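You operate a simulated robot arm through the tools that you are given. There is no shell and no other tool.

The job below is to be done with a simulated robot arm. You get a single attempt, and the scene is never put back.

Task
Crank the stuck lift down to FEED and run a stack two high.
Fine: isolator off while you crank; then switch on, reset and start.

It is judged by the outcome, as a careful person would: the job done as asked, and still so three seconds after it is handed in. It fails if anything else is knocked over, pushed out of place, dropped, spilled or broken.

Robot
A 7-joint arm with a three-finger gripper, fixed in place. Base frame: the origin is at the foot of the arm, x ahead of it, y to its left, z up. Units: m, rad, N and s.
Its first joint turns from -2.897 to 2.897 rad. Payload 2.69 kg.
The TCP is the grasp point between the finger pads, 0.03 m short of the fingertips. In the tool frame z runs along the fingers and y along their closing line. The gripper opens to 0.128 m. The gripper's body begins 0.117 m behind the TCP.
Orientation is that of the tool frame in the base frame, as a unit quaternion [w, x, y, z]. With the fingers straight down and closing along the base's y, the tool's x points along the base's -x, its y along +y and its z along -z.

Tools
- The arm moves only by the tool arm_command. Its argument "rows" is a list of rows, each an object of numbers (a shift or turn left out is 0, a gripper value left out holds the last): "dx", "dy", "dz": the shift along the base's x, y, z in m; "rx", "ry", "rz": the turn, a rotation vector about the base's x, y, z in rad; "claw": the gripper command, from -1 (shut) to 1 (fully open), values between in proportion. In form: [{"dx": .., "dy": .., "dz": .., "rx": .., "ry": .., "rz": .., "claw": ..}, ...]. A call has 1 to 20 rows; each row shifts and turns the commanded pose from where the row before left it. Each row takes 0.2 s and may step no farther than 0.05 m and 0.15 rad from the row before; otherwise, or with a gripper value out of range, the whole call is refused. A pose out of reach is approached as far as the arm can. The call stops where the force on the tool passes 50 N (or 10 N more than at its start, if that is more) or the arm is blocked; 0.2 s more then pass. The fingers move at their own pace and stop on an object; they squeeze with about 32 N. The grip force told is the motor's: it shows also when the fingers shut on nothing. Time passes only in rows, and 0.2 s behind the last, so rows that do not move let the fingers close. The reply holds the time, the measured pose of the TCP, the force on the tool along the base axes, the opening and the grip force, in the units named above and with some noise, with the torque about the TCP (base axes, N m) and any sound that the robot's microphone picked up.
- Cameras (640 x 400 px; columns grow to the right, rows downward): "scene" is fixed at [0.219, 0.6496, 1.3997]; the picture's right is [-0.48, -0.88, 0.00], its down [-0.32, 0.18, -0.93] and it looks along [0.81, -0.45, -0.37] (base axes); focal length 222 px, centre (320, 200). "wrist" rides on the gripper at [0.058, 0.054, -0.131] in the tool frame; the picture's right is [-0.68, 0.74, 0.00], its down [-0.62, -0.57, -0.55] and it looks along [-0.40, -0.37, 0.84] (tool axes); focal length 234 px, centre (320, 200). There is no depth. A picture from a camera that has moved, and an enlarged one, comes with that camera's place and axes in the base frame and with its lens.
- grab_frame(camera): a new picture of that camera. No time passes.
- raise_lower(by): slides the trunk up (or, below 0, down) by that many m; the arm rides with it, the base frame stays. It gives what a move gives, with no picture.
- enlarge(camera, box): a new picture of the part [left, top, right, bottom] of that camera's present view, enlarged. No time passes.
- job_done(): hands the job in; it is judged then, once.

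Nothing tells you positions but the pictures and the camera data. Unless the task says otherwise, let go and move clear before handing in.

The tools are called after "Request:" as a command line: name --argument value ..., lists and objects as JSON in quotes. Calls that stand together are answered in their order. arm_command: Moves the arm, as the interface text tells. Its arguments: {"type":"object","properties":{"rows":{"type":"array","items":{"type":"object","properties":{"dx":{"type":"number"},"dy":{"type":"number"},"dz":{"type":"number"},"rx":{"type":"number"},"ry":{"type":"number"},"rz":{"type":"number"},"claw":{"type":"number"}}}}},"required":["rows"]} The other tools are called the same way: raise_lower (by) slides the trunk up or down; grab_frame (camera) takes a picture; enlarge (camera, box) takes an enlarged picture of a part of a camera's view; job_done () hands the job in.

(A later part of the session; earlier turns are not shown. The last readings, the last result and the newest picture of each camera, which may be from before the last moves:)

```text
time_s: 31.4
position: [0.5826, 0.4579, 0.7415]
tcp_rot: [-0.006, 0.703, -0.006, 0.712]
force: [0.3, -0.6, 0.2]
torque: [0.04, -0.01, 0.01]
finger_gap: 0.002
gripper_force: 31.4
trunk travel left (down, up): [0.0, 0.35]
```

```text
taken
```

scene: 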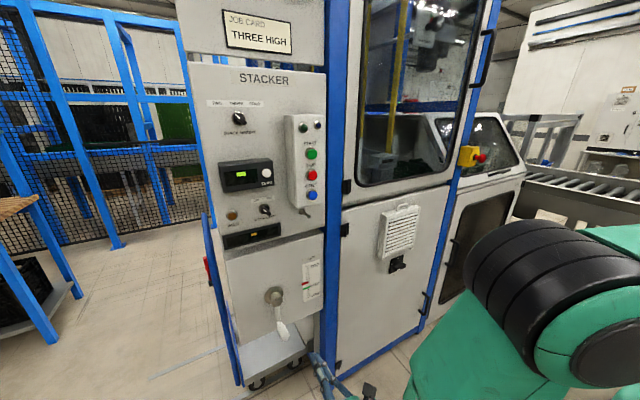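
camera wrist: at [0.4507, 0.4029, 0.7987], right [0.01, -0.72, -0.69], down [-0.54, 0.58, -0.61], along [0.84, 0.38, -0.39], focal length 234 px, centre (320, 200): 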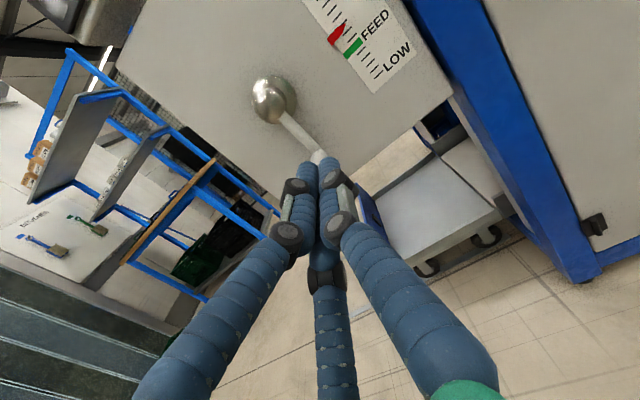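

The pose is level and straight ahead. I open the fingers and look at the crank.

Request:
arm_command --rows '[{"claw": 0.2, "dz": 0.02}, {"dz": 0.03}, {}]'

Request:
grab_frame --camera "wrist"

Request:
enlarge --camera "wrist" --box '[230, 60, 390, 200]'

Request:
enlarge --camera "scene" --box '[220, 240, 340, 360]'

```text
time_s: 32.2
position: [0.5839, 0.4546, 0.7916]
tcp_rot: [-0.005, 0.702, -0.006, 0.712]
force: [0.4, 0.1, 0.7]
torque: [0.01, 0.02, -0.03]
finger_gap: 0.0769
gripper_force: 0.2
trunk travel left (down, up): [0.0, 0.35]
```

```text
taken
camera wrist: at [0.4524, 0.4008, 0.8484], right [0.01, -0.73, -0.69], down [-0.54, 0.58, -0.61], along [0.84, 0.38, -0.39], focal length 234 px, centre (320, 200)
```

wrist: 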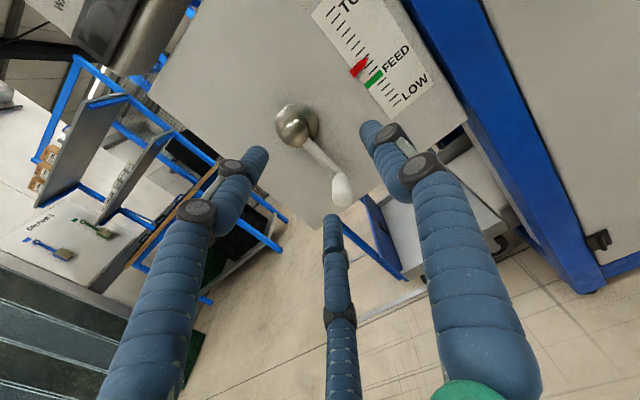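

```text
2.86 times, centred on (310, 130) of wrist
camera zoom: at [0.4524, 0.4008, 0.8484], right [0.01, -0.73, -0.69], down [-0.54, 0.58, -0.61], along [0.84, 0.38, -0.39], focal length 669 px, centre (349, 400)
```

zoom: 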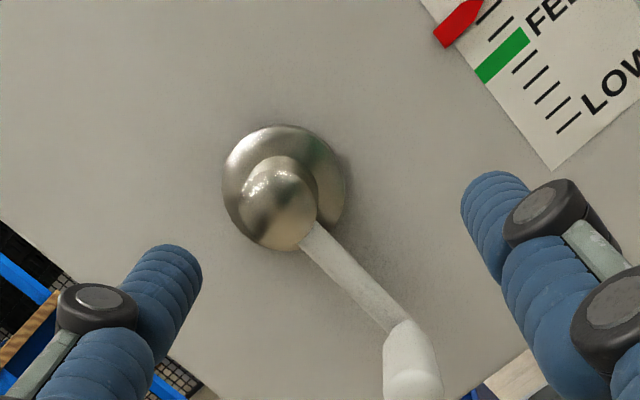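

```text
3.33 times, centred on (280, 300) of scene
camera zoom: at [0.219, 0.6496, 1.3997], right [-0.48, -0.88, 0.0], down [-0.32, 0.18, -0.93], along [0.81, -0.45, -0.37], focal length 739 px, centre (453, -133)
```

zoom: 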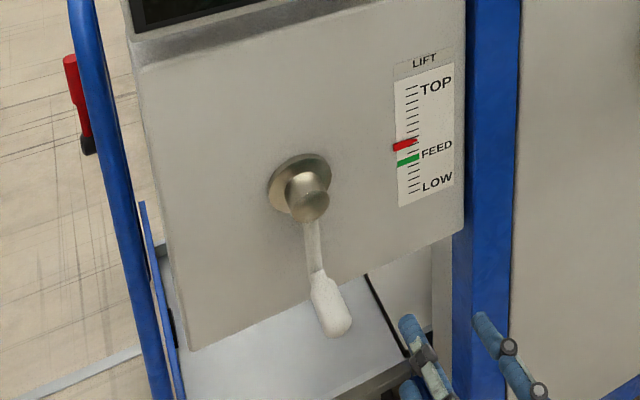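

The handle is well located: it runs along x from 0.727 to 0.794 at y≈0.501, z≈0.70, and the hub axis is near y 0.50, z 0.805 (radius about 0.105). I move in and grip it.

Request:
arm_command --rows '[{"dy": 0.023, "dz": -0.045}, {"dy": 0.023, "dz": -0.046}, {"dx": 0.04}, {"dx": 0.04}, {"dx": 0.04}, {"dx": 0.03}, {"dx": 0.011}, {}]'

Request:
grab_frame --camera "wrist"

Request:
enlarge --camera "scene" --box '[220, 240, 340, 360]'

```text
refused: row 1 steps farther than a row can; nothing moved
```

```text
taken
camera wrist: at [0.4524, 0.4008, 0.8484], right [0.01, -0.73, -0.69], down [-0.54, 0.58, -0.61], along [0.84, 0.38, -0.39], focal length 234 px, centre (320, 200)
```

wrist: 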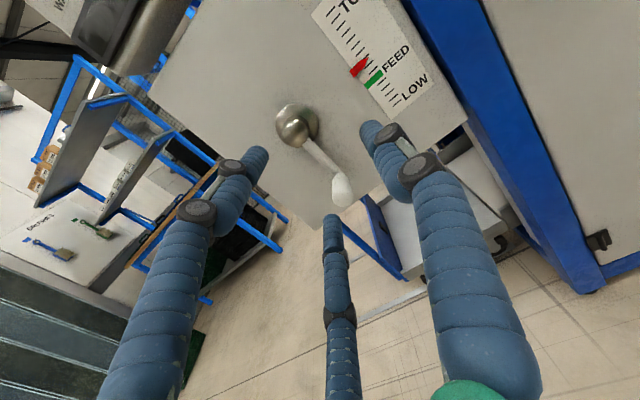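

```text
3.33 times, centred on (280, 300) of scene
camera zoom: at [0.219, 0.6496, 1.3997], right [-0.48, -0.88, 0.0], down [-0.32, 0.18, -0.93], along [0.81, -0.45, -0.37], focal length 739 px, centre (453, -133)
```

zoom: 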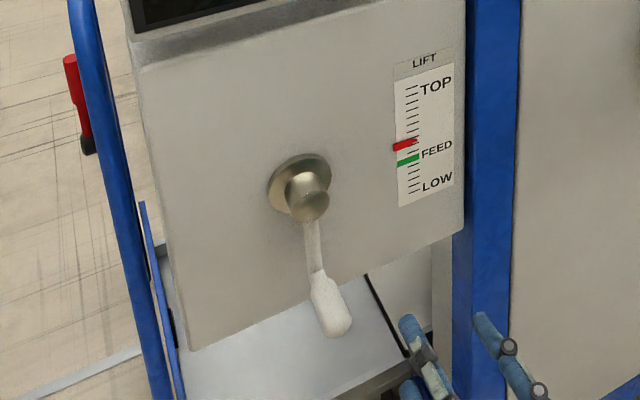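

The step was slightly too long, so nothing moved. I'm repeating it with smaller steps.

Request:
arm_command --rows '[{"dy": 0.015, "dz": -0.03}, {"dy": 0.015, "dz": -0.03}, {"dy": 0.016, "dz": -0.031}, {"dx": 0.04}, {"dx": 0.04}, {"dx": 0.04}, {"dx": 0.03}, {"dx": 0.011}, {}]'

Request:
grab_frame --camera "wrist"

Request:
enlarge --camera "scene" --box '[220, 240, 340, 360]'

```text
time_s: 34.2
position: [0.7438, 0.5058, 0.7033]
tcp_rot: [-0.005, 0.702, -0.006, 0.712]
force: [-0.1, -0.7, -0.6]
torque: [0.02, 0.01, 0.03]
finger_gap: 0.077
gripper_force: 0.1
trunk travel left (down, up): [0.0, 0.35]
```

```text
taken
camera wrist: at [0.611, 0.4495, 0.7608], right [0.01, -0.73, -0.69], down [-0.54, 0.58, -0.61], along [0.84, 0.38, -0.39], focal length 234 px, centre (320, 200)
```

wrist: 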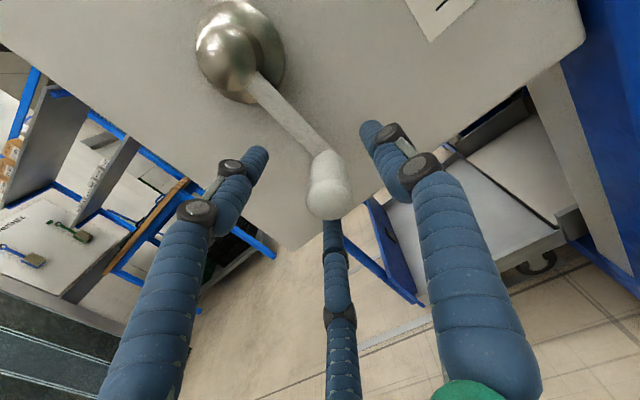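

```text
3.33 times, centred on (280, 300) of scene
camera zoom: at [0.219, 0.6496, 1.3997], right [-0.48, -0.88, 0.0], down [-0.32, 0.18, -0.93], along [0.81, -0.45, -0.37], focal length 739 px, centre (453, -133)
```

zoom: 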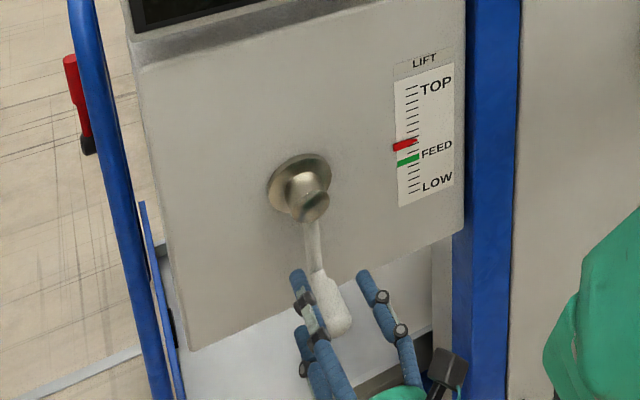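

The handle is between the fingers. I close on it.

Request:
arm_command --rows '[{"claw": -1}, {}, {}]'

Request:
grab_frame --camera "wrist"

```text
time_s: 35.0
position: [0.7432, 0.5047, 0.7028]
tcp_rot: [-0.006, 0.702, -0.006, 0.712]
force: [6.6, -3.8, -3.6]
torque: [0.2, 0.31, 1.01]
finger_gap: 0.0308
gripper_force: 44.7
trunk travel left (down, up): [0.0, 0.35]
```

```text
taken
camera wrist: at [0.6112, 0.4494, 0.7605], right [0.01, -0.73, -0.69], down [-0.54, 0.58, -0.61], along [0.84, 0.38, -0.39], focal length 234 px, centre (320, 200)
```

wrist: 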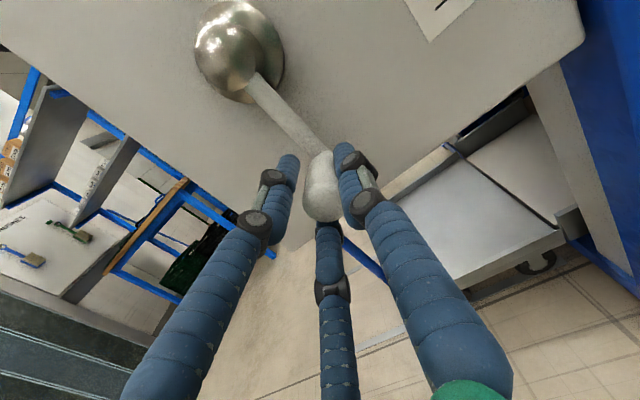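

The handle is held, with the gap at 0.031. I turn a first small arc clockwise (handle going left and up) and watch forces and the lift pointer.

Request:
arm_command --rows '[{"dy": 0.0177, "dz": 0.0016}, {"dy": 0.0172, "dz": 0.0046}, {"dy": 0.0161, "dz": 0.0075}, {"dy": 0.0146, "dz": 0.0102}, {}]'

Request:
enlarge --camera "scene" --box '[220, 240, 340, 360]'

Request:
grab_frame --camera "wrist"

```text
time_s: 36.2
position: [0.7441, 0.5706, 0.7287]
tcp_rot: [-0.006, 0.701, -0.008, 0.713]
force: [-0.3, -27.9, 14.4]
torque: [0.49, 0.54, -0.31]
finger_gap: 0.0275
gripper_force: 44.6
trunk travel left (down, up): [0.0, 0.35]
```

```text
3.33 times, centred on (280, 300) of scene
camera zoom: at [0.219, 0.6496, 1.3997], right [-0.48, -0.88, 0.0], down [-0.32, 0.18, -0.93], along [0.81, -0.45, -0.37], focal length 739 px, centre (453, -133)
```

zoom: 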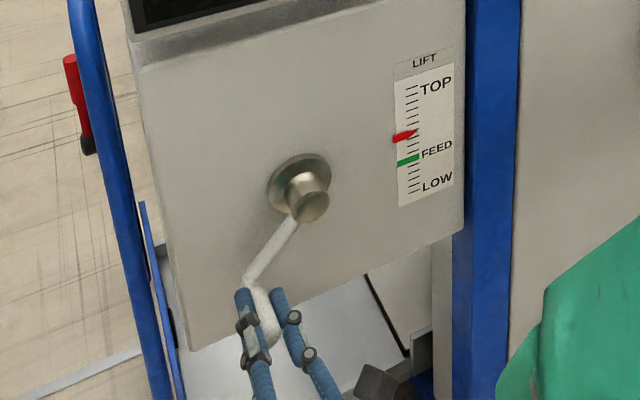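

```text
taken
camera wrist: at [0.6119, 0.5154, 0.785], right [0.01, -0.72, -0.69], down [-0.54, 0.58, -0.61], along [0.84, 0.38, -0.38], focal length 234 px, centre (320, 200)
```

wrist: 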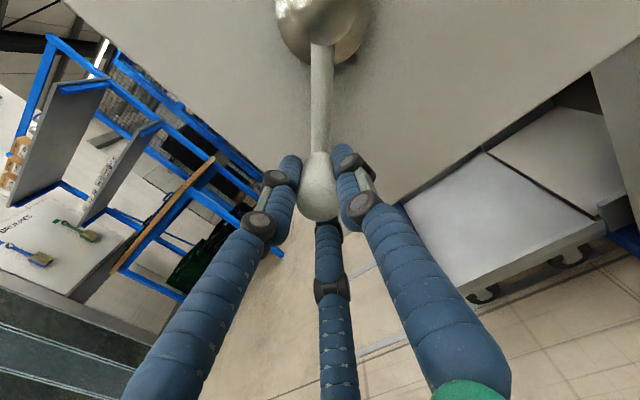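

Clockwise raises the pointer, so DOWN is anticlockwise. About 9 px for 40° means FEED should be roughly 60° anticlockwise of the starting position. I reverse, going through the bottom to about -40°.

Request:
arm_command --rows '[{"dy": -0.0146, "dz": -0.0102}, {"dy": -0.0161, "dz": -0.0075}, {"dy": -0.0172, "dz": -0.0046}, {"dy": -0.0177, "dz": -0.0016}, {"dy": -0.0177, "dz": 0.0016}, {"dy": -0.0172, "dz": 0.0046}, {"dy": -0.0161, "dz": 0.0075}, {"dy": -0.0146, "dz": 0.0102}, {}]'

Request:
enlarge --camera "scene" --box '[220, 240, 340, 360]'

Request:
enlarge --camera "scene" --box '[285, 250, 335, 315]'

```text
time_s: 38.2
position: [0.7427, 0.4364, 0.7213]
tcp_rot: [-0.004, 0.703, -0.006, 0.711]
force: [-2.7, -0.7, -8.8]
torque: [-0.42, 1.22, 0.29]
finger_gap: 0.0278
gripper_force: 45.4
trunk travel left (down, up): [0.0, 0.35]
```

```text
3.33 times, centred on (280, 300) of scene
camera zoom: at [0.219, 0.6496, 1.3997], right [-0.48, -0.88, 0.0], down [-0.32, 0.18, -0.93], along [0.81, -0.45, -0.37], focal length 739 px, centre (453, -133)
```

zoom: 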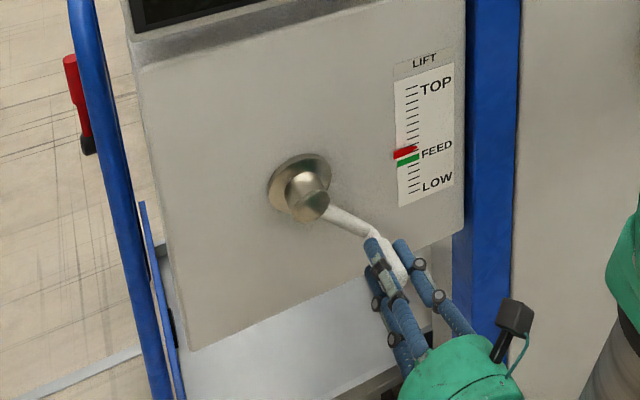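

```text
6.15 times, centred on (310, 282) of scene
camera zoom: at [0.219, 0.6496, 1.3997], right [-0.48, -0.88, 0.0], down [-0.32, 0.18, -0.93], along [0.81, -0.45, -0.37], focal length 1365 px, centre (382, -308)
```

zoom: 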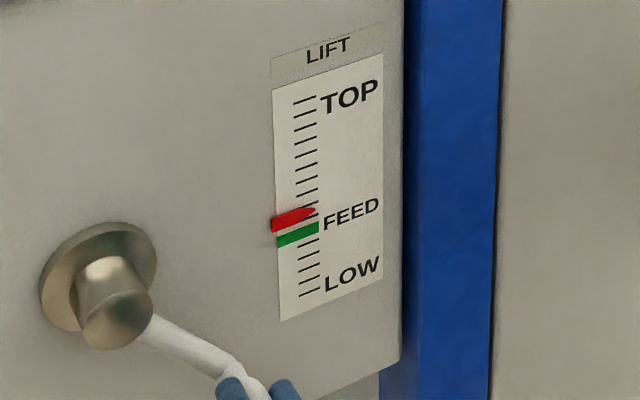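

The pointer is now just above the green FEED band. I turn about 30° further and check again.

Request:
arm_command --rows '[{"dy": -0.0126, "dz": 0.0126}, {"dy": -0.0102, "dz": 0.0146}, {"dy": -0.0075, "dz": 0.0161}, {}]'

Request:
enlarge --camera "scene" --box '[285, 250, 335, 315]'

Request:
grab_frame --camera "wrist"

```text
time_s: 39.2
position: [0.7438, 0.4061, 0.7652]
tcp_rot: [-0.004, 0.702, -0.008, 0.712]
force: [-8.7, -20.4, -13.2]
torque: [-0.33, 1.08, 0.31]
finger_gap: 0.0279
gripper_force: 44.9
trunk travel left (down, up): [0.0, 0.35]
```

```text
6.15 times, centred on (310, 282) of scene
camera zoom: at [0.219, 0.6496, 1.3997], right [-0.48, -0.88, 0.0], down [-0.32, 0.18, -0.93], along [0.81, -0.45, -0.37], focal length 1365 px, centre (382, -308)
```

zoom: 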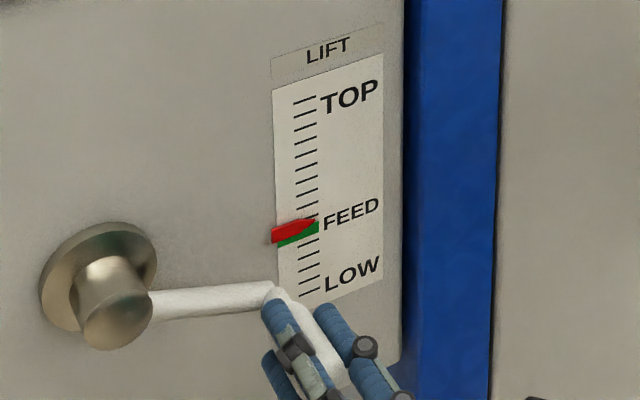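

```text
taken
camera wrist: at [0.612, 0.3515, 0.8224], right [0.01, -0.73, -0.69], down [-0.54, 0.58, -0.61], along [0.84, 0.37, -0.39], focal length 234 px, centre (320, 200)
```

wrist: 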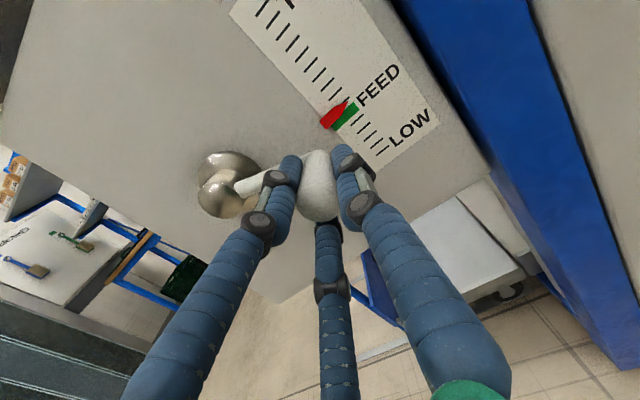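

Request:
enlarge --camera "wrist" --box '[290, 70, 400, 160]'

Request:
enlarge --camera "scene" --box '[298, 280, 318, 294]'

```text
4.44 times, centred on (345, 115) of wrist
camera zoom: at [0.612, 0.3515, 0.8224], right [0.01, -0.73, -0.69], down [-0.54, 0.58, -0.61], along [0.84, 0.37, -0.39], focal length 1041 px, centre (209, 578)
```

zoom: 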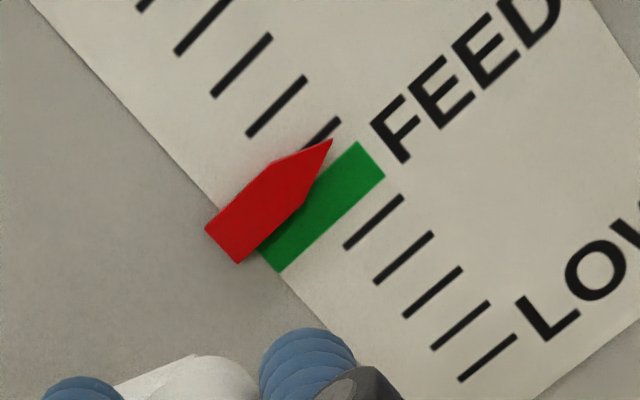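

```text
16.00 times, centred on (308, 287) of scene
camera zoom: at [0.219, 0.6496, 1.3997], right [-0.48, -0.88, 0.0], down [-0.32, 0.18, -0.93], along [0.81, -0.45, -0.37], focal length 3549 px, centre (512, -1192)
```

zoom: 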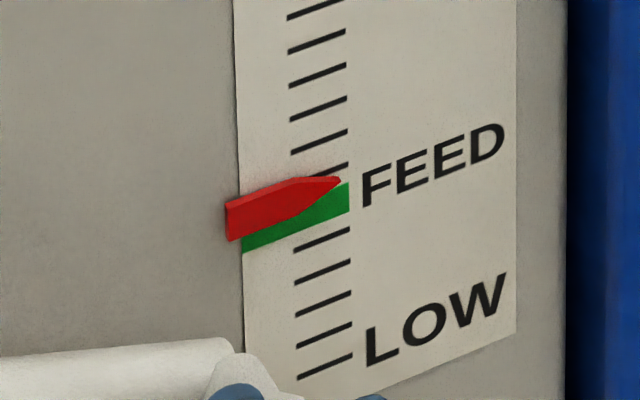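

The pointer is still about 0.9 tick above the FEED centre, and one tick takes about 40°. I turn about 20° more, then check.

Request:
arm_command --rows '[{"dy": -0.0047, "dz": 0.0175}, {"dy": -0.0016, "dz": 0.0181}, {}]'

Request:
enlarge --camera "wrist" --box '[250, 70, 400, 180]'

Request:
enlarge --camera "scene" --box '[298, 280, 318, 294]'

```text
time_s: 40.0
position: [0.7432, 0.4008, 0.8056]
tcp_rot: [-0.005, 0.701, -0.01, 0.713]
force: [11.4, -48.6, -1.9]
torque: [-0.21, 0.92, 0.0]
finger_gap: 0.0277
gripper_force: 44.6
trunk travel left (down, up): [0.0, 0.35]
```

```text
3.64 times, centred on (325, 125) of wrist
camera zoom: at [0.6106, 0.3458, 0.8622], right [0.01, -0.72, -0.69], down [-0.54, 0.58, -0.61], along [0.84, 0.37, -0.38], focal length 852 px, centre (302, 473)
```

zoom: 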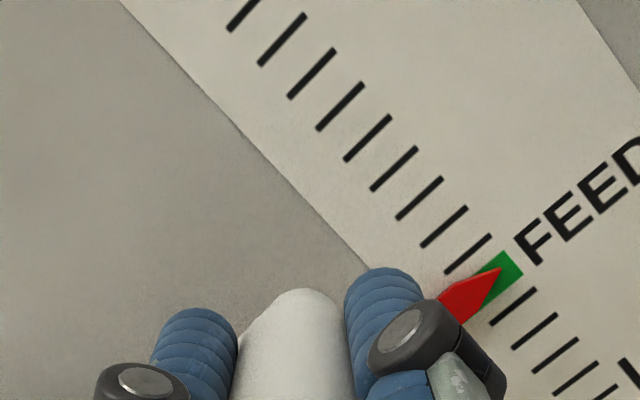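

```text
16.00 times, centred on (308, 287) of scene
camera zoom: at [0.219, 0.6496, 1.3997], right [-0.48, -0.88, 0.0], down [-0.32, 0.18, -0.93], along [0.81, -0.45, -0.37], focal length 3549 px, centre (512, -1192)
```

zoom: 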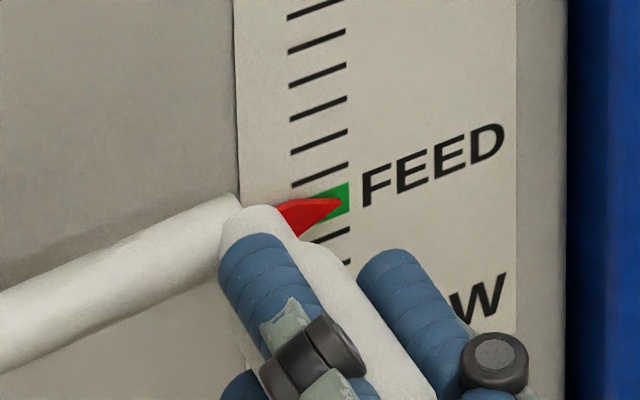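

Nearly there: the pointer needs about another 12°. The side force shows my circle is a few mm too tight, so I correct for that as I go.

Request:
arm_command --rows '[{"dy": -0.005}, {"dz": 0.011}, {"dz": 0.011, "dy": 0.0015}, {}]'

Request:
enlarge --camera "wrist" --box '[250, 70, 400, 180]'

Request:
enlarge --camera "scene" --box '[298, 280, 318, 294]'

```text
time_s: 41.0
position: [0.7426, 0.4033, 0.825]
tcp_rot: [-0.006, 0.702, -0.005, 0.712]
force: [-2.8, 20.5, -13.8]
torque: [-0.37, 1.3, 0.08]
finger_gap: 0.0275
gripper_force: 45.2
trunk travel left (down, up): [0.0, 0.35]
```

```text
3.64 times, centred on (325, 125) of wrist
camera zoom: at [0.6103, 0.3473, 0.8823], right [0.01, -0.73, -0.69], down [-0.54, 0.57, -0.61], along [0.84, 0.38, -0.39], focal length 852 px, centre (302, 473)
```

zoom: 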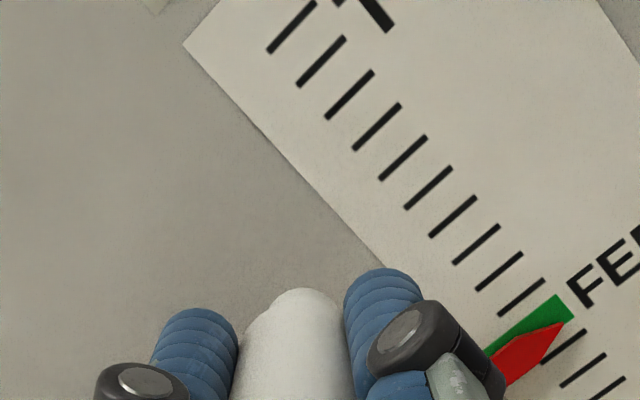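

```text
16.00 times, centred on (308, 287) of scene
camera zoom: at [0.219, 0.6496, 1.3997], right [-0.48, -0.88, 0.0], down [-0.32, 0.18, -0.93], along [0.81, -0.45, -0.37], focal length 3549 px, centre (512, -1192)
```

zoom: 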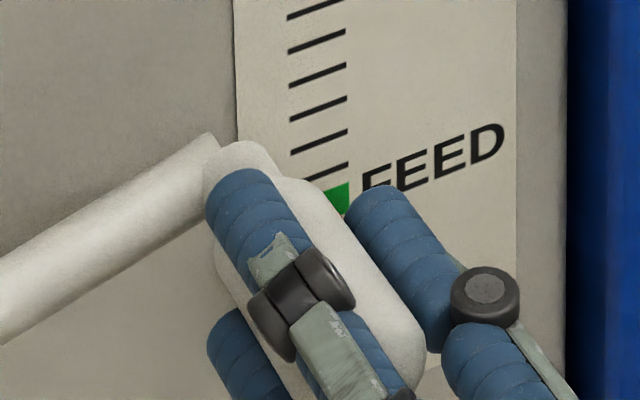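

The pointer is now about on the band, but parallax makes it hard to judge. I let go, back straight out, and view the gauge level from the front.

Request:
arm_command --rows '[{"claw": 0.2}, {}, {"dx": -0.04}, {"dx": -0.04}, {"dx": -0.03}, {"dz": -0.035}, {"dz": -0.035}, {"dz": -0.035}, {}]'

Request:
grab_frame --camera "wrist"

Request:
enlarge --camera "scene" --box '[298, 280, 318, 294]'

```text
time_s: 43.0
position: [0.6313, 0.4009, 0.7203]
tcp_rot: [-0.005, 0.701, -0.008, 0.713]
force: [0.3, -0.4, 0.6]
torque: [0.02, -0.01, 0.05]
finger_gap: 0.0769
gripper_force: 0.0
trunk travel left (down, up): [0.0, 0.35]
```

```text
taken
camera wrist: at [0.499, 0.3458, 0.7779], right [0.01, -0.73, -0.69], down [-0.54, 0.58, -0.61], along [0.84, 0.38, -0.39], focal length 234 px, centre (320, 200)
```

wrist: 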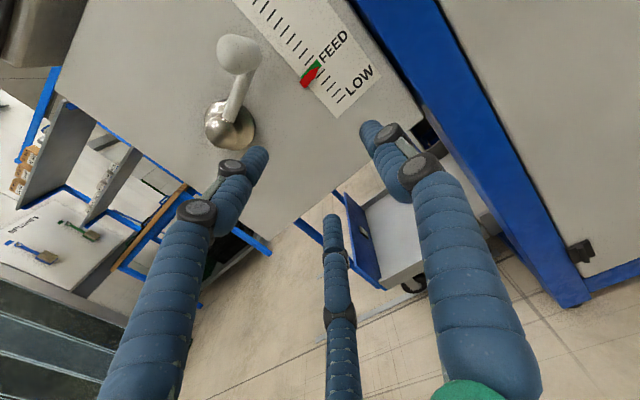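

```text
16.00 times, centred on (308, 287) of scene
camera zoom: at [0.219, 0.6496, 1.3997], right [-0.48, -0.88, 0.0], down [-0.32, 0.18, -0.93], along [0.81, -0.45, -0.37], focal length 3549 px, centre (512, -1192)
```

zoom: 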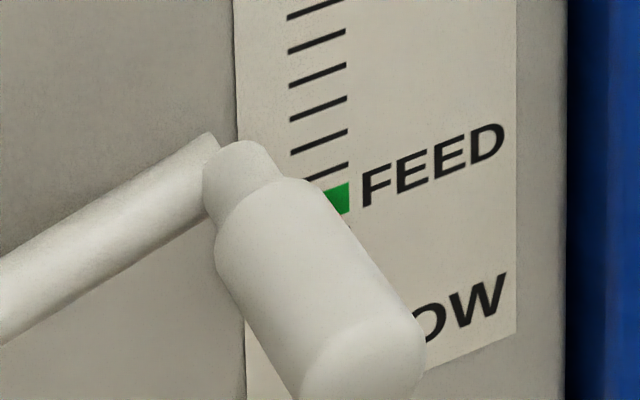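

Request:
enlarge --camera "wrist" --box '[280, 40, 360, 110]'

```text
5.71 times, centred on (320, 75) of wrist
camera zoom: at [0.499, 0.3458, 0.7779], right [0.01, -0.73, -0.69], down [-0.54, 0.58, -0.61], along [0.84, 0.38, -0.39], focal length 1338 px, centre (320, 914)
```

zoom: 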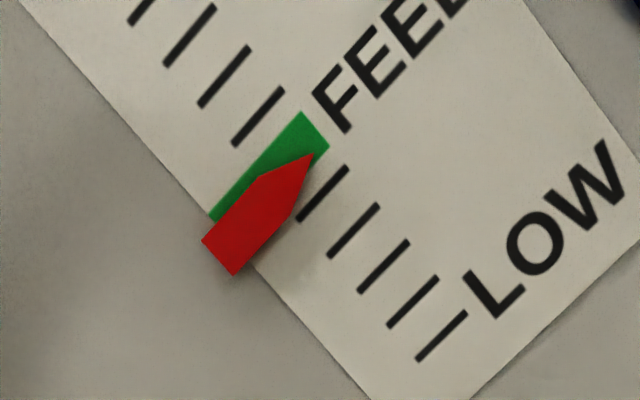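

From a level view the pointer sits about 0.3 tick below the FEED centre, a slight overshoot. I grip the handle again and nudge it back up about 10°.

Request:
arm_command --rows '[{"dz": 0.035}, {"dz": 0.035}, {"dz": 0.035}, {"dx": 0.04}, {"dx": 0.04}, {"dx": 0.03}, {"claw": -1}, {}, {}]'

Request:
enlarge --camera "wrist" --box '[250, 70, 410, 180]'

```text
time_s: 45.0
position: [0.7431, 0.3991, 0.8233]
tcp_rot: [-0.005, 0.702, -0.006, 0.712]
force: [2.3, 12.4, -3.4]
torque: [0.11, 0.91, 0.44]
finger_gap: 0.0303
gripper_force: 31.6
trunk travel left (down, up): [0.0, 0.35]
```

```text
3.64 times, centred on (330, 125) of wrist
camera zoom: at [0.6112, 0.3443, 0.8816], right [0.01, -0.73, -0.69], down [-0.54, 0.58, -0.61], along [0.84, 0.38, -0.39], focal length 852 px, centre (284, 473)
```

zoom: 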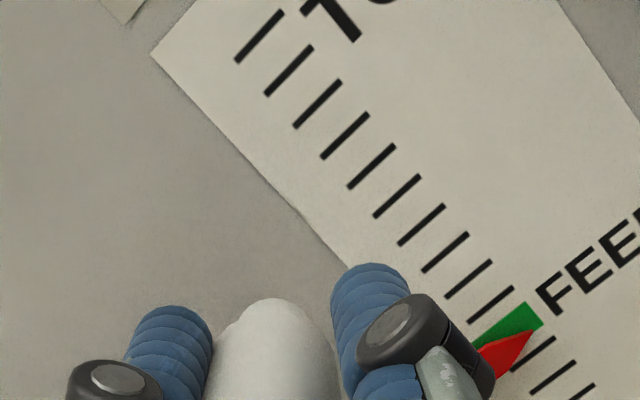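

Request:
arm_command --rows '[{"dz": -0.006}, {"dz": -0.006, "dy": -0.0005}, {"dz": -0.007, "dy": -0.0005}, {}]'

Request:
enlarge --camera "wrist" --box '[250, 70, 410, 180]'

```text
time_s: 46.0
position: [0.7439, 0.3992, 0.8069]
tcp_rot: [-0.005, 0.702, -0.006, 0.712]
force: [-0.4, 26.6, 4.0]
torque: [0.55, 0.49, 0.84]
finger_gap: 0.0276
gripper_force: 45.6
trunk travel left (down, up): [0.0, 0.35]
```

```text
3.64 times, centred on (330, 125) of wrist
camera zoom: at [0.6118, 0.3448, 0.8637], right [0.01, -0.73, -0.69], down [-0.54, 0.58, -0.61], along [0.84, 0.38, -0.39], focal length 852 px, centre (284, 473)
```

zoom: 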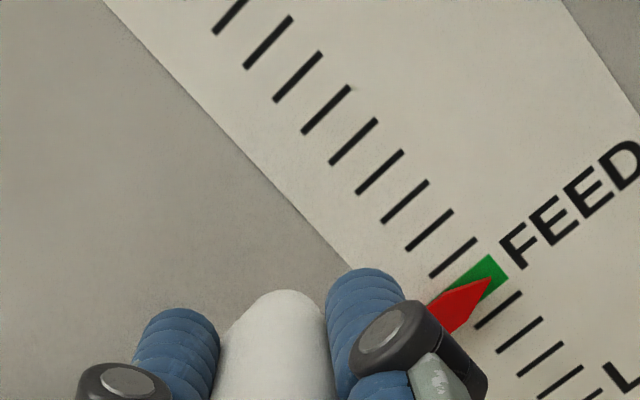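

The pointer now appears centred on FEED once parallax is allowed for. I let go, back out and verify level with the gauge.

Request:
arm_command --rows '[{"claw": 0.2}, {}, {"dx": -0.04}, {"dx": -0.04}, {"dx": -0.03}, {"dz": -0.03}, {"dz": -0.03}, {"dz": -0.03}, {}]'

Request:
enlarge --camera "wrist" --box '[270, 30, 370, 110]'

Request:
enlarge --camera "scene" --box '[220, 240, 340, 360]'

```text
time_s: 48.0
position: [0.6304, 0.3985, 0.717]
tcp_rot: [-0.005, 0.702, -0.006, 0.712]
force: [-0.4, -0.4, 0.2]
torque: [0.01, -0.02, 0.0]
finger_gap: 0.0767
gripper_force: 0.1
trunk travel left (down, up): [0.0, 0.35]
```

```text
5.00 times, centred on (320, 70) of wrist
camera zoom: at [0.4988, 0.3435, 0.7744], right [0.01, -0.72, -0.69], down [-0.54, 0.58, -0.61], along [0.84, 0.38, -0.39], focal length 1171 px, centre (320, 850)
```

zoom: 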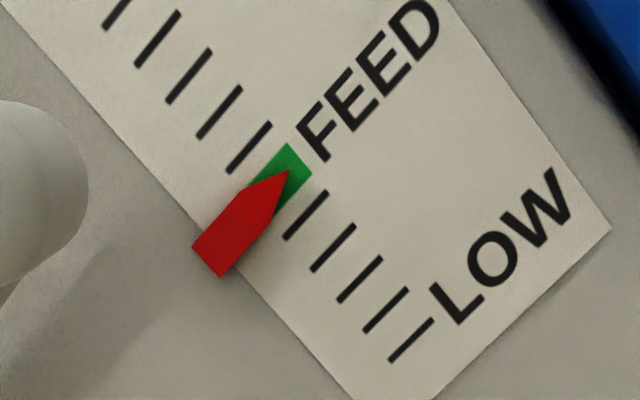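

```text
3.33 times, centred on (280, 300) of scene
camera zoom: at [0.219, 0.6496, 1.3997], right [-0.48, -0.88, 0.0], down [-0.32, 0.18, -0.93], along [0.81, -0.45, -0.37], focal length 739 px, centre (453, -133)
```

zoom: 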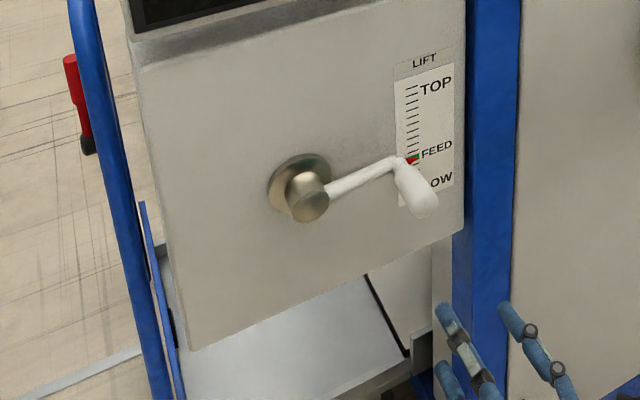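

The pointer is centred on the green FEED mark. Next I close the fingers and go back to the isolator, to push its right end down so it returns to ON.

Request:
arm_command --rows '[{"dx": -0.03, "claw": -1}, {"dx": -0.02, "dy": -0.03, "rz": -0.042}, {"dy": -0.04, "rz": -0.042}, {"dy": -0.04, "rz": -0.042}, {"dy": -0.04, "rz": -0.042}, {"dy": -0.04, "rz": -0.042}, {"dy": -0.04, "rz": -0.042}, {"dy": -0.04, "rz": -0.042}, {"dy": -0.04, "rz": -0.042}, {"dy": -0.04, "rz": -0.042}, {"dy": -0.04, "rz": -0.042}, {"dy": -0.04, "rz": -0.042, "dz": 0.01}, {"dy": -0.04, "rz": -0.042, "dz": 0.014}, {"dy": -0.045, "dx": 0.02}, {"dx": 0.03}, {"dx": 0.04}, {}]'

Request:
grab_frame --camera "wrist"

Request:
enlarge --camera "scene" --box '[370, 230, 440, 274]'

```text
time_s: 51.6
position: [0.6726, -0.1156, 0.7408]
tcp_rot: [0.172, 0.678, -0.181, 0.691]
force: [1.1, -0.8, 0.8]
torque: [-0.03, -0.01, -0.01]
finger_gap: 0.0021
gripper_force: 31.4
trunk travel left (down, up): [0.0, 0.35]
```

```text
taken
camera wrist: at [0.5314, -0.1011, 0.7975], right [-0.34, -0.64, -0.69], down [-0.19, 0.77, -0.61], along [0.92, -0.08, -0.39], focal length 234 px, centre (320, 200)
```

wrist: 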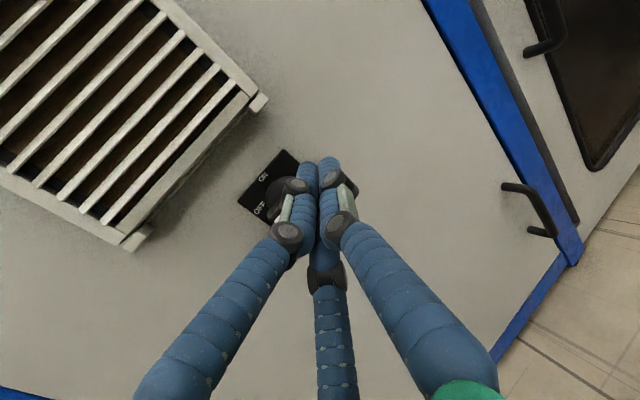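

```text
9.09 times, centred on (405, 252) of scene
camera zoom: at [0.219, 0.6496, 1.3997], right [-0.48, -0.88, 0.0], down [-0.32, 0.18, -0.93], along [0.81, -0.45, -0.37], focal length 2016 px, centre (-453, -273)
```

zoom: 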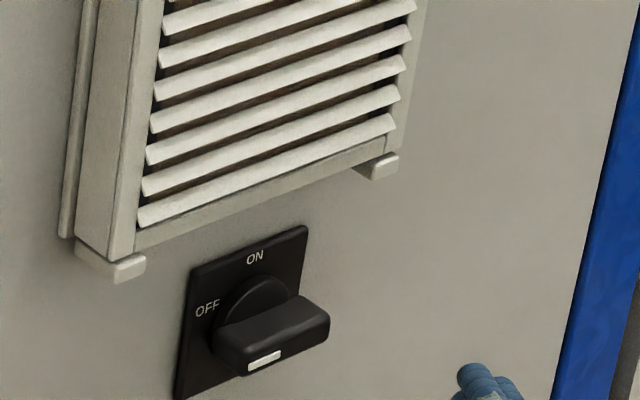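

Request:
arm_command --rows '[{"dx": 0.03, "dy": -0.003, "dz": 0.004}, {"dx": 0.03}, {"dx": 0.025}, {"dx": 0.014}, {}]'

Request:
enlarge --camera "scene" --box '[370, 230, 440, 274]'

```text
time_s: 52.8
position: [0.7707, -0.1204, 0.7449]
tcp_rot: [0.173, 0.678, -0.182, 0.691]
force: [-0.4, 0.7, -0.6]
torque: [0.0, 0.01, -0.02]
finger_gap: 0.002
gripper_force: 31.7
trunk travel left (down, up): [0.0, 0.35]
```

```text
9.09 times, centred on (405, 252) of scene
camera zoom: at [0.219, 0.6496, 1.3997], right [-0.48, -0.88, 0.0], down [-0.32, 0.18, -0.93], along [0.81, -0.45, -0.37], focal length 2016 px, centre (-453, -273)
```

zoom: 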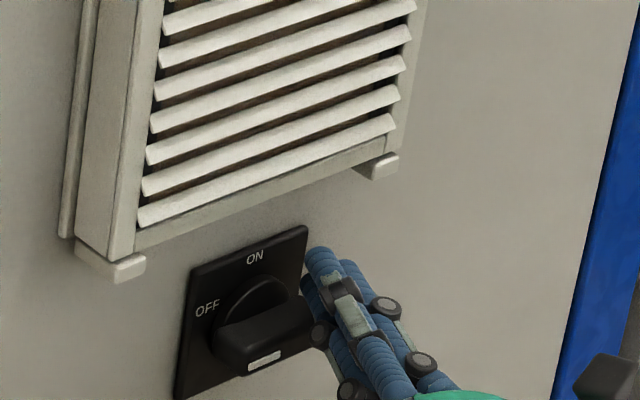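

Request:
arm_command --rows '[{"dx": 0.002, "dy": 0.0019, "dz": -0.006}, {"dz": -0.0059}, {"dy": -0.0039, "dz": -0.0069}, {"dy": -0.0024, "dz": -0.0078}, {"dy": 0.0004, "dz": -0.009}, {}]'

Request:
enlarge --camera "scene" --box '[370, 230, 440, 274]'

```text
time_s: 54.2
position: [0.7754, -0.1243, 0.7103]
tcp_rot: [0.172, 0.678, -0.182, 0.691]
force: [-0.3, -0.8, 0.2]
torque: [0.0, -0.02, 0.04]
finger_gap: 0.0023
gripper_force: 31.2
trunk travel left (down, up): [0.0, 0.35]
```

```text
9.09 times, centred on (405, 252) of scene
camera zoom: at [0.219, 0.6496, 1.3997], right [-0.48, -0.88, 0.0], down [-0.32, 0.18, -0.93], along [0.81, -0.45, -0.37], focal length 2016 px, centre (-453, -273)
```

zoom: 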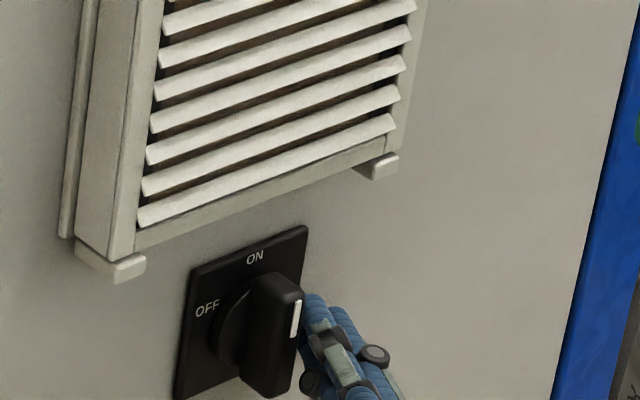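

The handle has snapped back to vertical at ON. I back away and check the panel.

Request:
arm_command --rows '[{"dx": -0.03, "dy": -0.003}, {"dx": -0.04}, {"dx": -0.04}, {"dx": -0.04}, {}]'

Request:
grab_frame --camera "scene"

Request:
enlarge --camera "scene" --box '[200, 90, 340, 260]'

Request:
enlarge --camera "scene" --box '[370, 230, 440, 274]'

```text
time_s: 55.4
position: [0.6242, -0.127, 0.7102]
tcp_rot: [0.174, 0.679, -0.182, 0.69]
force: [0.4, 0.1, 0.0]
torque: [0.0, -0.01, -0.01]
finger_gap: 0.002
gripper_force: 30.9
trunk travel left (down, up): [0.0, 0.35]
```

```text
taken
```

scene: 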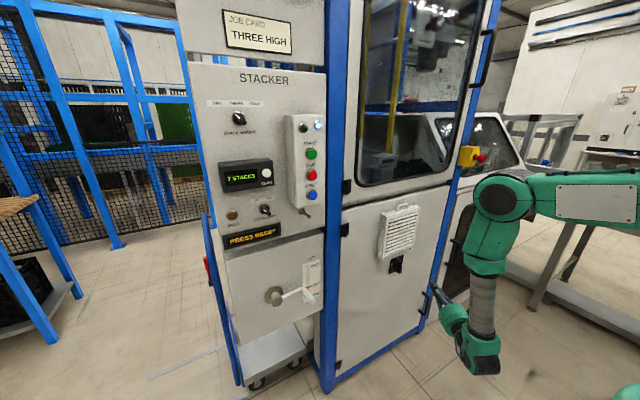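

```text
2.35 times, centred on (270, 175) of scene
camera zoom: at [0.219, 0.6496, 1.3997], right [-0.48, -0.88, 0.0], down [-0.32, 0.18, -0.93], along [0.81, -0.45, -0.37], focal length 522 px, centre (438, 259)
```

zoom: 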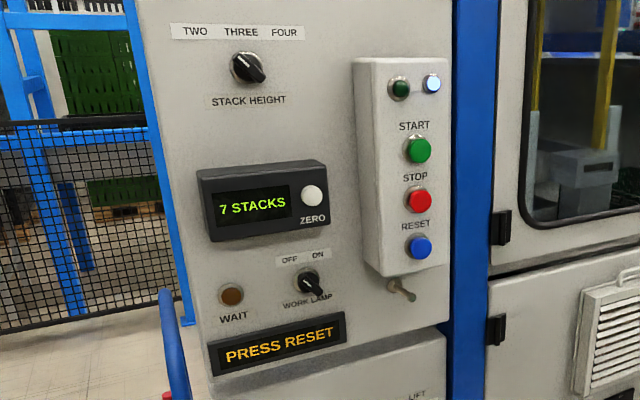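

```text
9.09 times, centred on (405, 252) of scene
camera zoom: at [0.219, 0.6496, 1.3997], right [-0.48, -0.88, 0.0], down [-0.32, 0.18, -0.93], along [0.81, -0.45, -0.37], focal length 2016 px, centre (-453, -273)
```

zoom: 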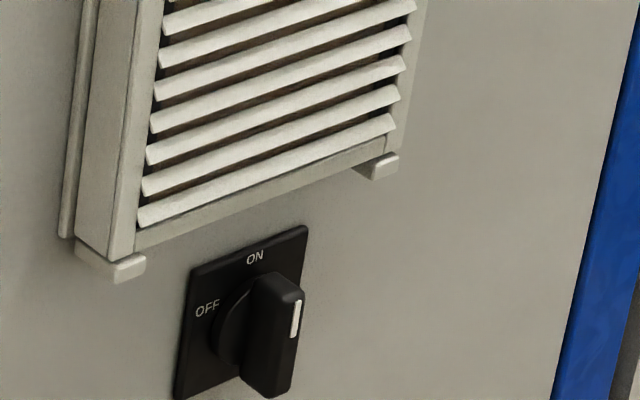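

The display says PRESS RESET, and the isolator is ON. I move over in front of the button box, raising the trunk for height.

Request:
arm_command --rows '[{"dx": -0.02, "dy": 0.03, "rz": 0.042}, {"dx": -0.01, "dy": 0.04, "rz": 0.042}, {"dy": 0.04, "rz": 0.042}, {"dy": 0.04, "rz": 0.042}, {"dy": 0.04, "rz": 0.042}, {"dy": 0.04, "rz": 0.042}, {"dy": 0.04, "rz": 0.042}, {"dy": 0.04, "rz": 0.042}, {"dy": 0.04, "rz": 0.042}, {"dy": 0.04, "rz": 0.042}, {"dy": 0.04, "rz": 0.042}, {"dy": 0.04, "rz": 0.042}, {}]'

Request:
raise_lower --by 0.35

Request:
grab_frame --camera "wrist"

Request:
grab_frame --camera "scene"

```text
time_s: 58.2
position: [0.5947, 0.3426, 0.7101]
tcp_rot: [-0.005, 0.702, -0.007, 0.712]
force: [0.5, -1.2, 0.9]
torque: [-0.01, 0.0, 0.0]
finger_gap: 0.0022
gripper_force: 31.1
trunk travel left (down, up): [0.0, 0.35]
```

```text
time_s: 61.6
position: [0.595, 0.3425, 1.0603]
tcp_rot: [-0.005, 0.702, -0.007, 0.712]
force: [0.3, 0.9, 0.7]
torque: [0.01, 0.02, 0.02]
finger_gap: 0.0021
gripper_force: 31.1
trunk travel left (down, up): [-0.35, 0.0]
```

```text
taken
camera wrist: at [0.4629, 0.2872, 1.1168], right [0.01, -0.73, -0.69], down [-0.54, 0.58, -0.61], along [0.84, 0.38, -0.39], focal length 234 px, centre (320, 200)
```

wrist: 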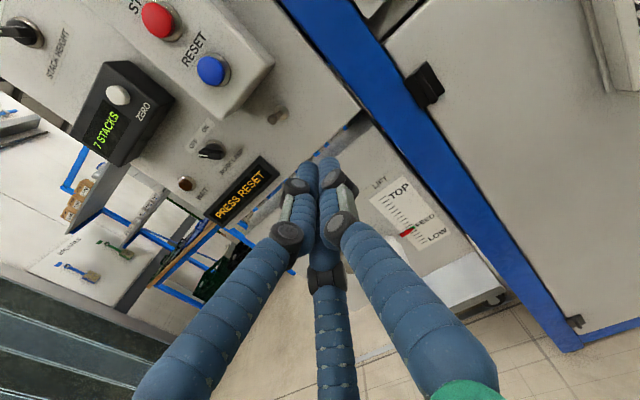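

```text
taken
```

scene: 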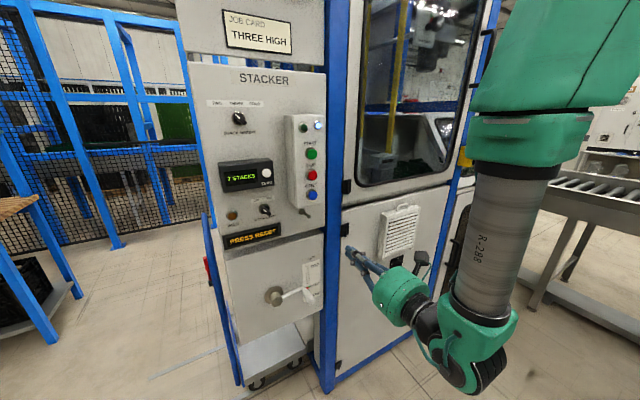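

RESET triangulates to (0.741, 0.384, 1.181), STOP to z≈1.238 and START to z≈1.297. I line up with RESET, staying short of it.

Request:
arm_command --rows '[{"dy": 0.01, "dz": 0.03}, {"dy": 0.01, "dz": 0.03}, {"dy": 0.01, "dz": 0.03}, {"dy": 0.0115, "dz": 0.031}, {"dx": 0.03}, {"dx": 0.03}, {}]'

Request:
grab_frame --camera "wrist"

Request:
enlarge --camera "scene" --box '[270, 130, 370, 230]'

```text
time_s: 63.2
position: [0.6574, 0.3838, 1.1805]
tcp_rot: [-0.004, 0.702, -0.007, 0.712]
force: [-0.6, 0.0, 0.0]
torque: [0.0, -0.01, 0.0]
finger_gap: 0.0021
gripper_force: 31.8
trunk travel left (down, up): [-0.35, 0.0]
```

```text
taken
camera wrist: at [0.5255, 0.3287, 1.2374], right [0.01, -0.73, -0.69], down [-0.54, 0.58, -0.61], along [0.84, 0.38, -0.39], focal length 234 px, centre (320, 200)
```

wrist: 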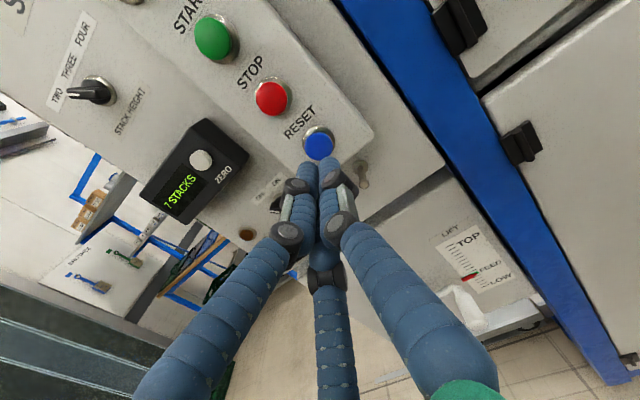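

```text
4.00 times, centred on (320, 180) of scene
camera zoom: at [0.219, 0.6496, 1.3997], right [-0.48, -0.88, 0.0], down [-0.32, 0.18, -0.93], along [0.81, -0.45, -0.37], focal length 887 px, centre (320, 280)
```

zoom: 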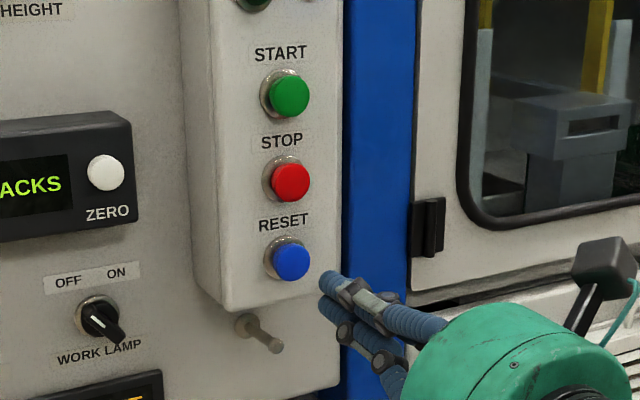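

Request:
enlarge --camera "wrist" --box '[40, 0, 160, 140]'

Request:
arm_command --rows '[{"dx": 0.025, "dz": 0.002}, {"dx": 0.02}, {"dx": 0.006}, {}]'

Request:
enlarge --camera "scene" --box '[200, 100, 360, 260]'

```text
2.86 times, centred on (100, 70) of wrist
camera zoom: at [0.5255, 0.3287, 1.2374], right [0.01, -0.73, -0.69], down [-0.54, 0.58, -0.61], along [0.84, 0.38, -0.39], focal length 669 px, centre (949, 571)
```

zoom: 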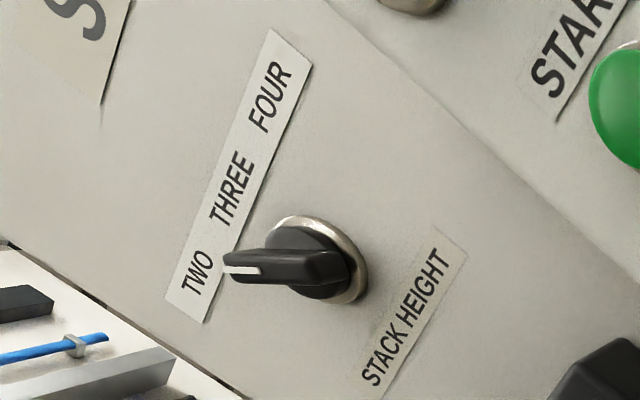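

```text
time_s: 64.2
position: [0.7082, 0.3854, 1.1821]
tcp_rot: [-0.004, 0.702, -0.008, 0.712]
force: [0.0, -0.3, 0.1]
torque: [0.03, 0.01, 0.01]
finger_gap: 0.0023
gripper_force: 31.6
trunk travel left (down, up): [-0.35, 0.0]
```

```text
2.50 times, centred on (280, 180) of scene
camera zoom: at [0.219, 0.6496, 1.3997], right [-0.48, -0.88, 0.0], down [-0.32, 0.18, -0.93], along [0.81, -0.45, -0.37], focal length 554 px, centre (420, 250)
```

zoom: 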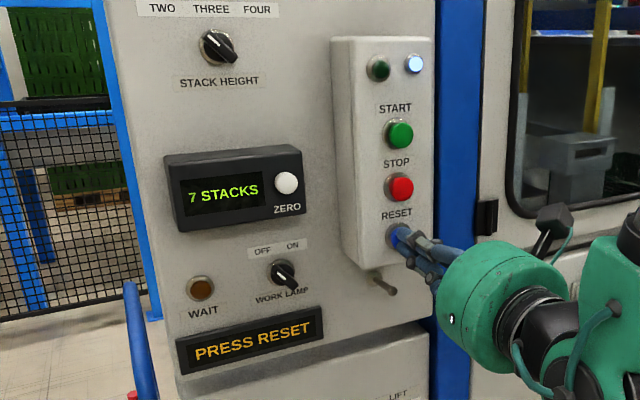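

The selector is clearly on TWO, as the task asks. I press RESET in small steps.

Request:
arm_command --rows '[{"dx": 0.004}, {"dx": 0.004}, {}]'

Request:
enlarge --camera "scene" --box '[200, 100, 360, 260]'

```text
time_s: 65.0
position: [0.7152, 0.384, 1.1838]
tcp_rot: [-0.005, 0.702, -0.007, 0.712]
force: [-3.9, -1.1, -1.7]
torque: [-0.03, 0.1, 0.03]
finger_gap: 0.0059
gripper_force: 32.0
trunk travel left (down, up): [-0.35, 0.0]
heard: click
```

```text
2.50 times, centred on (280, 180) of scene
camera zoom: at [0.219, 0.6496, 1.3997], right [-0.48, -0.88, 0.0], down [-0.32, 0.18, -0.93], along [0.81, -0.45, -0.37], focal length 554 px, centre (420, 250)
```

zoom: 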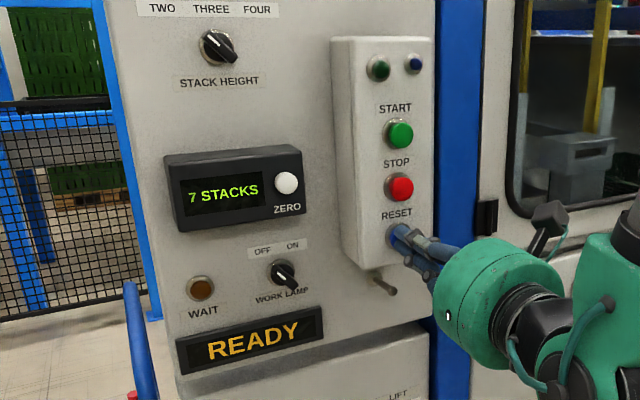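

A click was heard and the display shows READY. I back off, go up past STOP to START, and line up.

Request:
arm_command --rows '[{"dx": -0.02}, {"dx": -0.04}, {"dz": 0.03}, {"dz": 0.03}, {"dz": 0.03}, {"dz": 0.025}, {}]'

Request:
grab_frame --camera "wrist"

Request:
enlarge --camera "scene" --box '[200, 100, 360, 260]'

```text
time_s: 66.6
position: [0.656, 0.3859, 1.2971]
tcp_rot: [-0.005, 0.702, -0.008, 0.712]
force: [0.3, 0.4, -0.7]
torque: [0.01, 0.01, 0.02]
finger_gap: 0.0022
gripper_force: 31.1
trunk travel left (down, up): [-0.35, 0.0]
```

```text
taken
camera wrist: at [0.5241, 0.3302, 1.3542], right [0.01, -0.72, -0.69], down [-0.54, 0.58, -0.61], along [0.84, 0.38, -0.39], focal length 234 px, centre (320, 200)
```

wrist: 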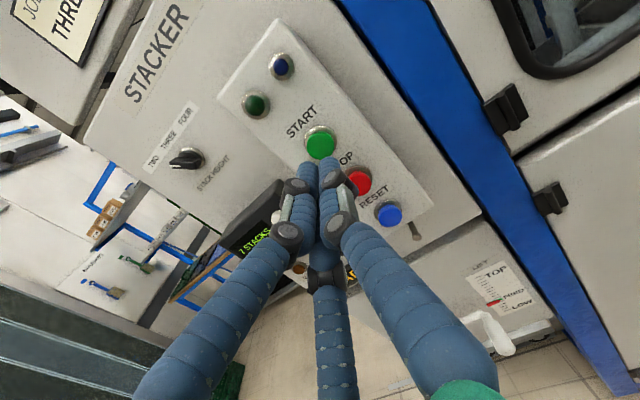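

```text
2.50 times, centred on (280, 180) of scene
camera zoom: at [0.219, 0.6496, 1.3997], right [-0.48, -0.88, 0.0], down [-0.32, 0.18, -0.93], along [0.81, -0.45, -0.37], focal length 554 px, centre (420, 250)
```

zoom: 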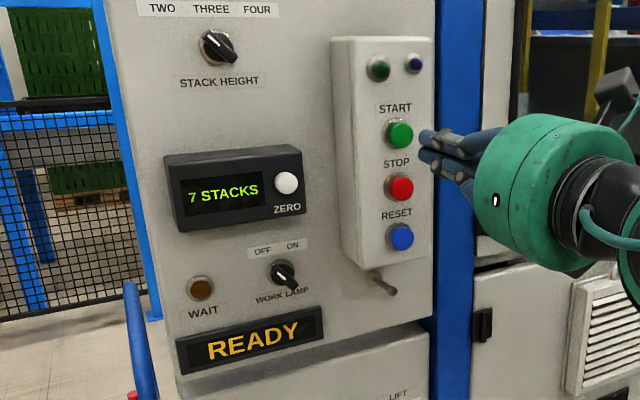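

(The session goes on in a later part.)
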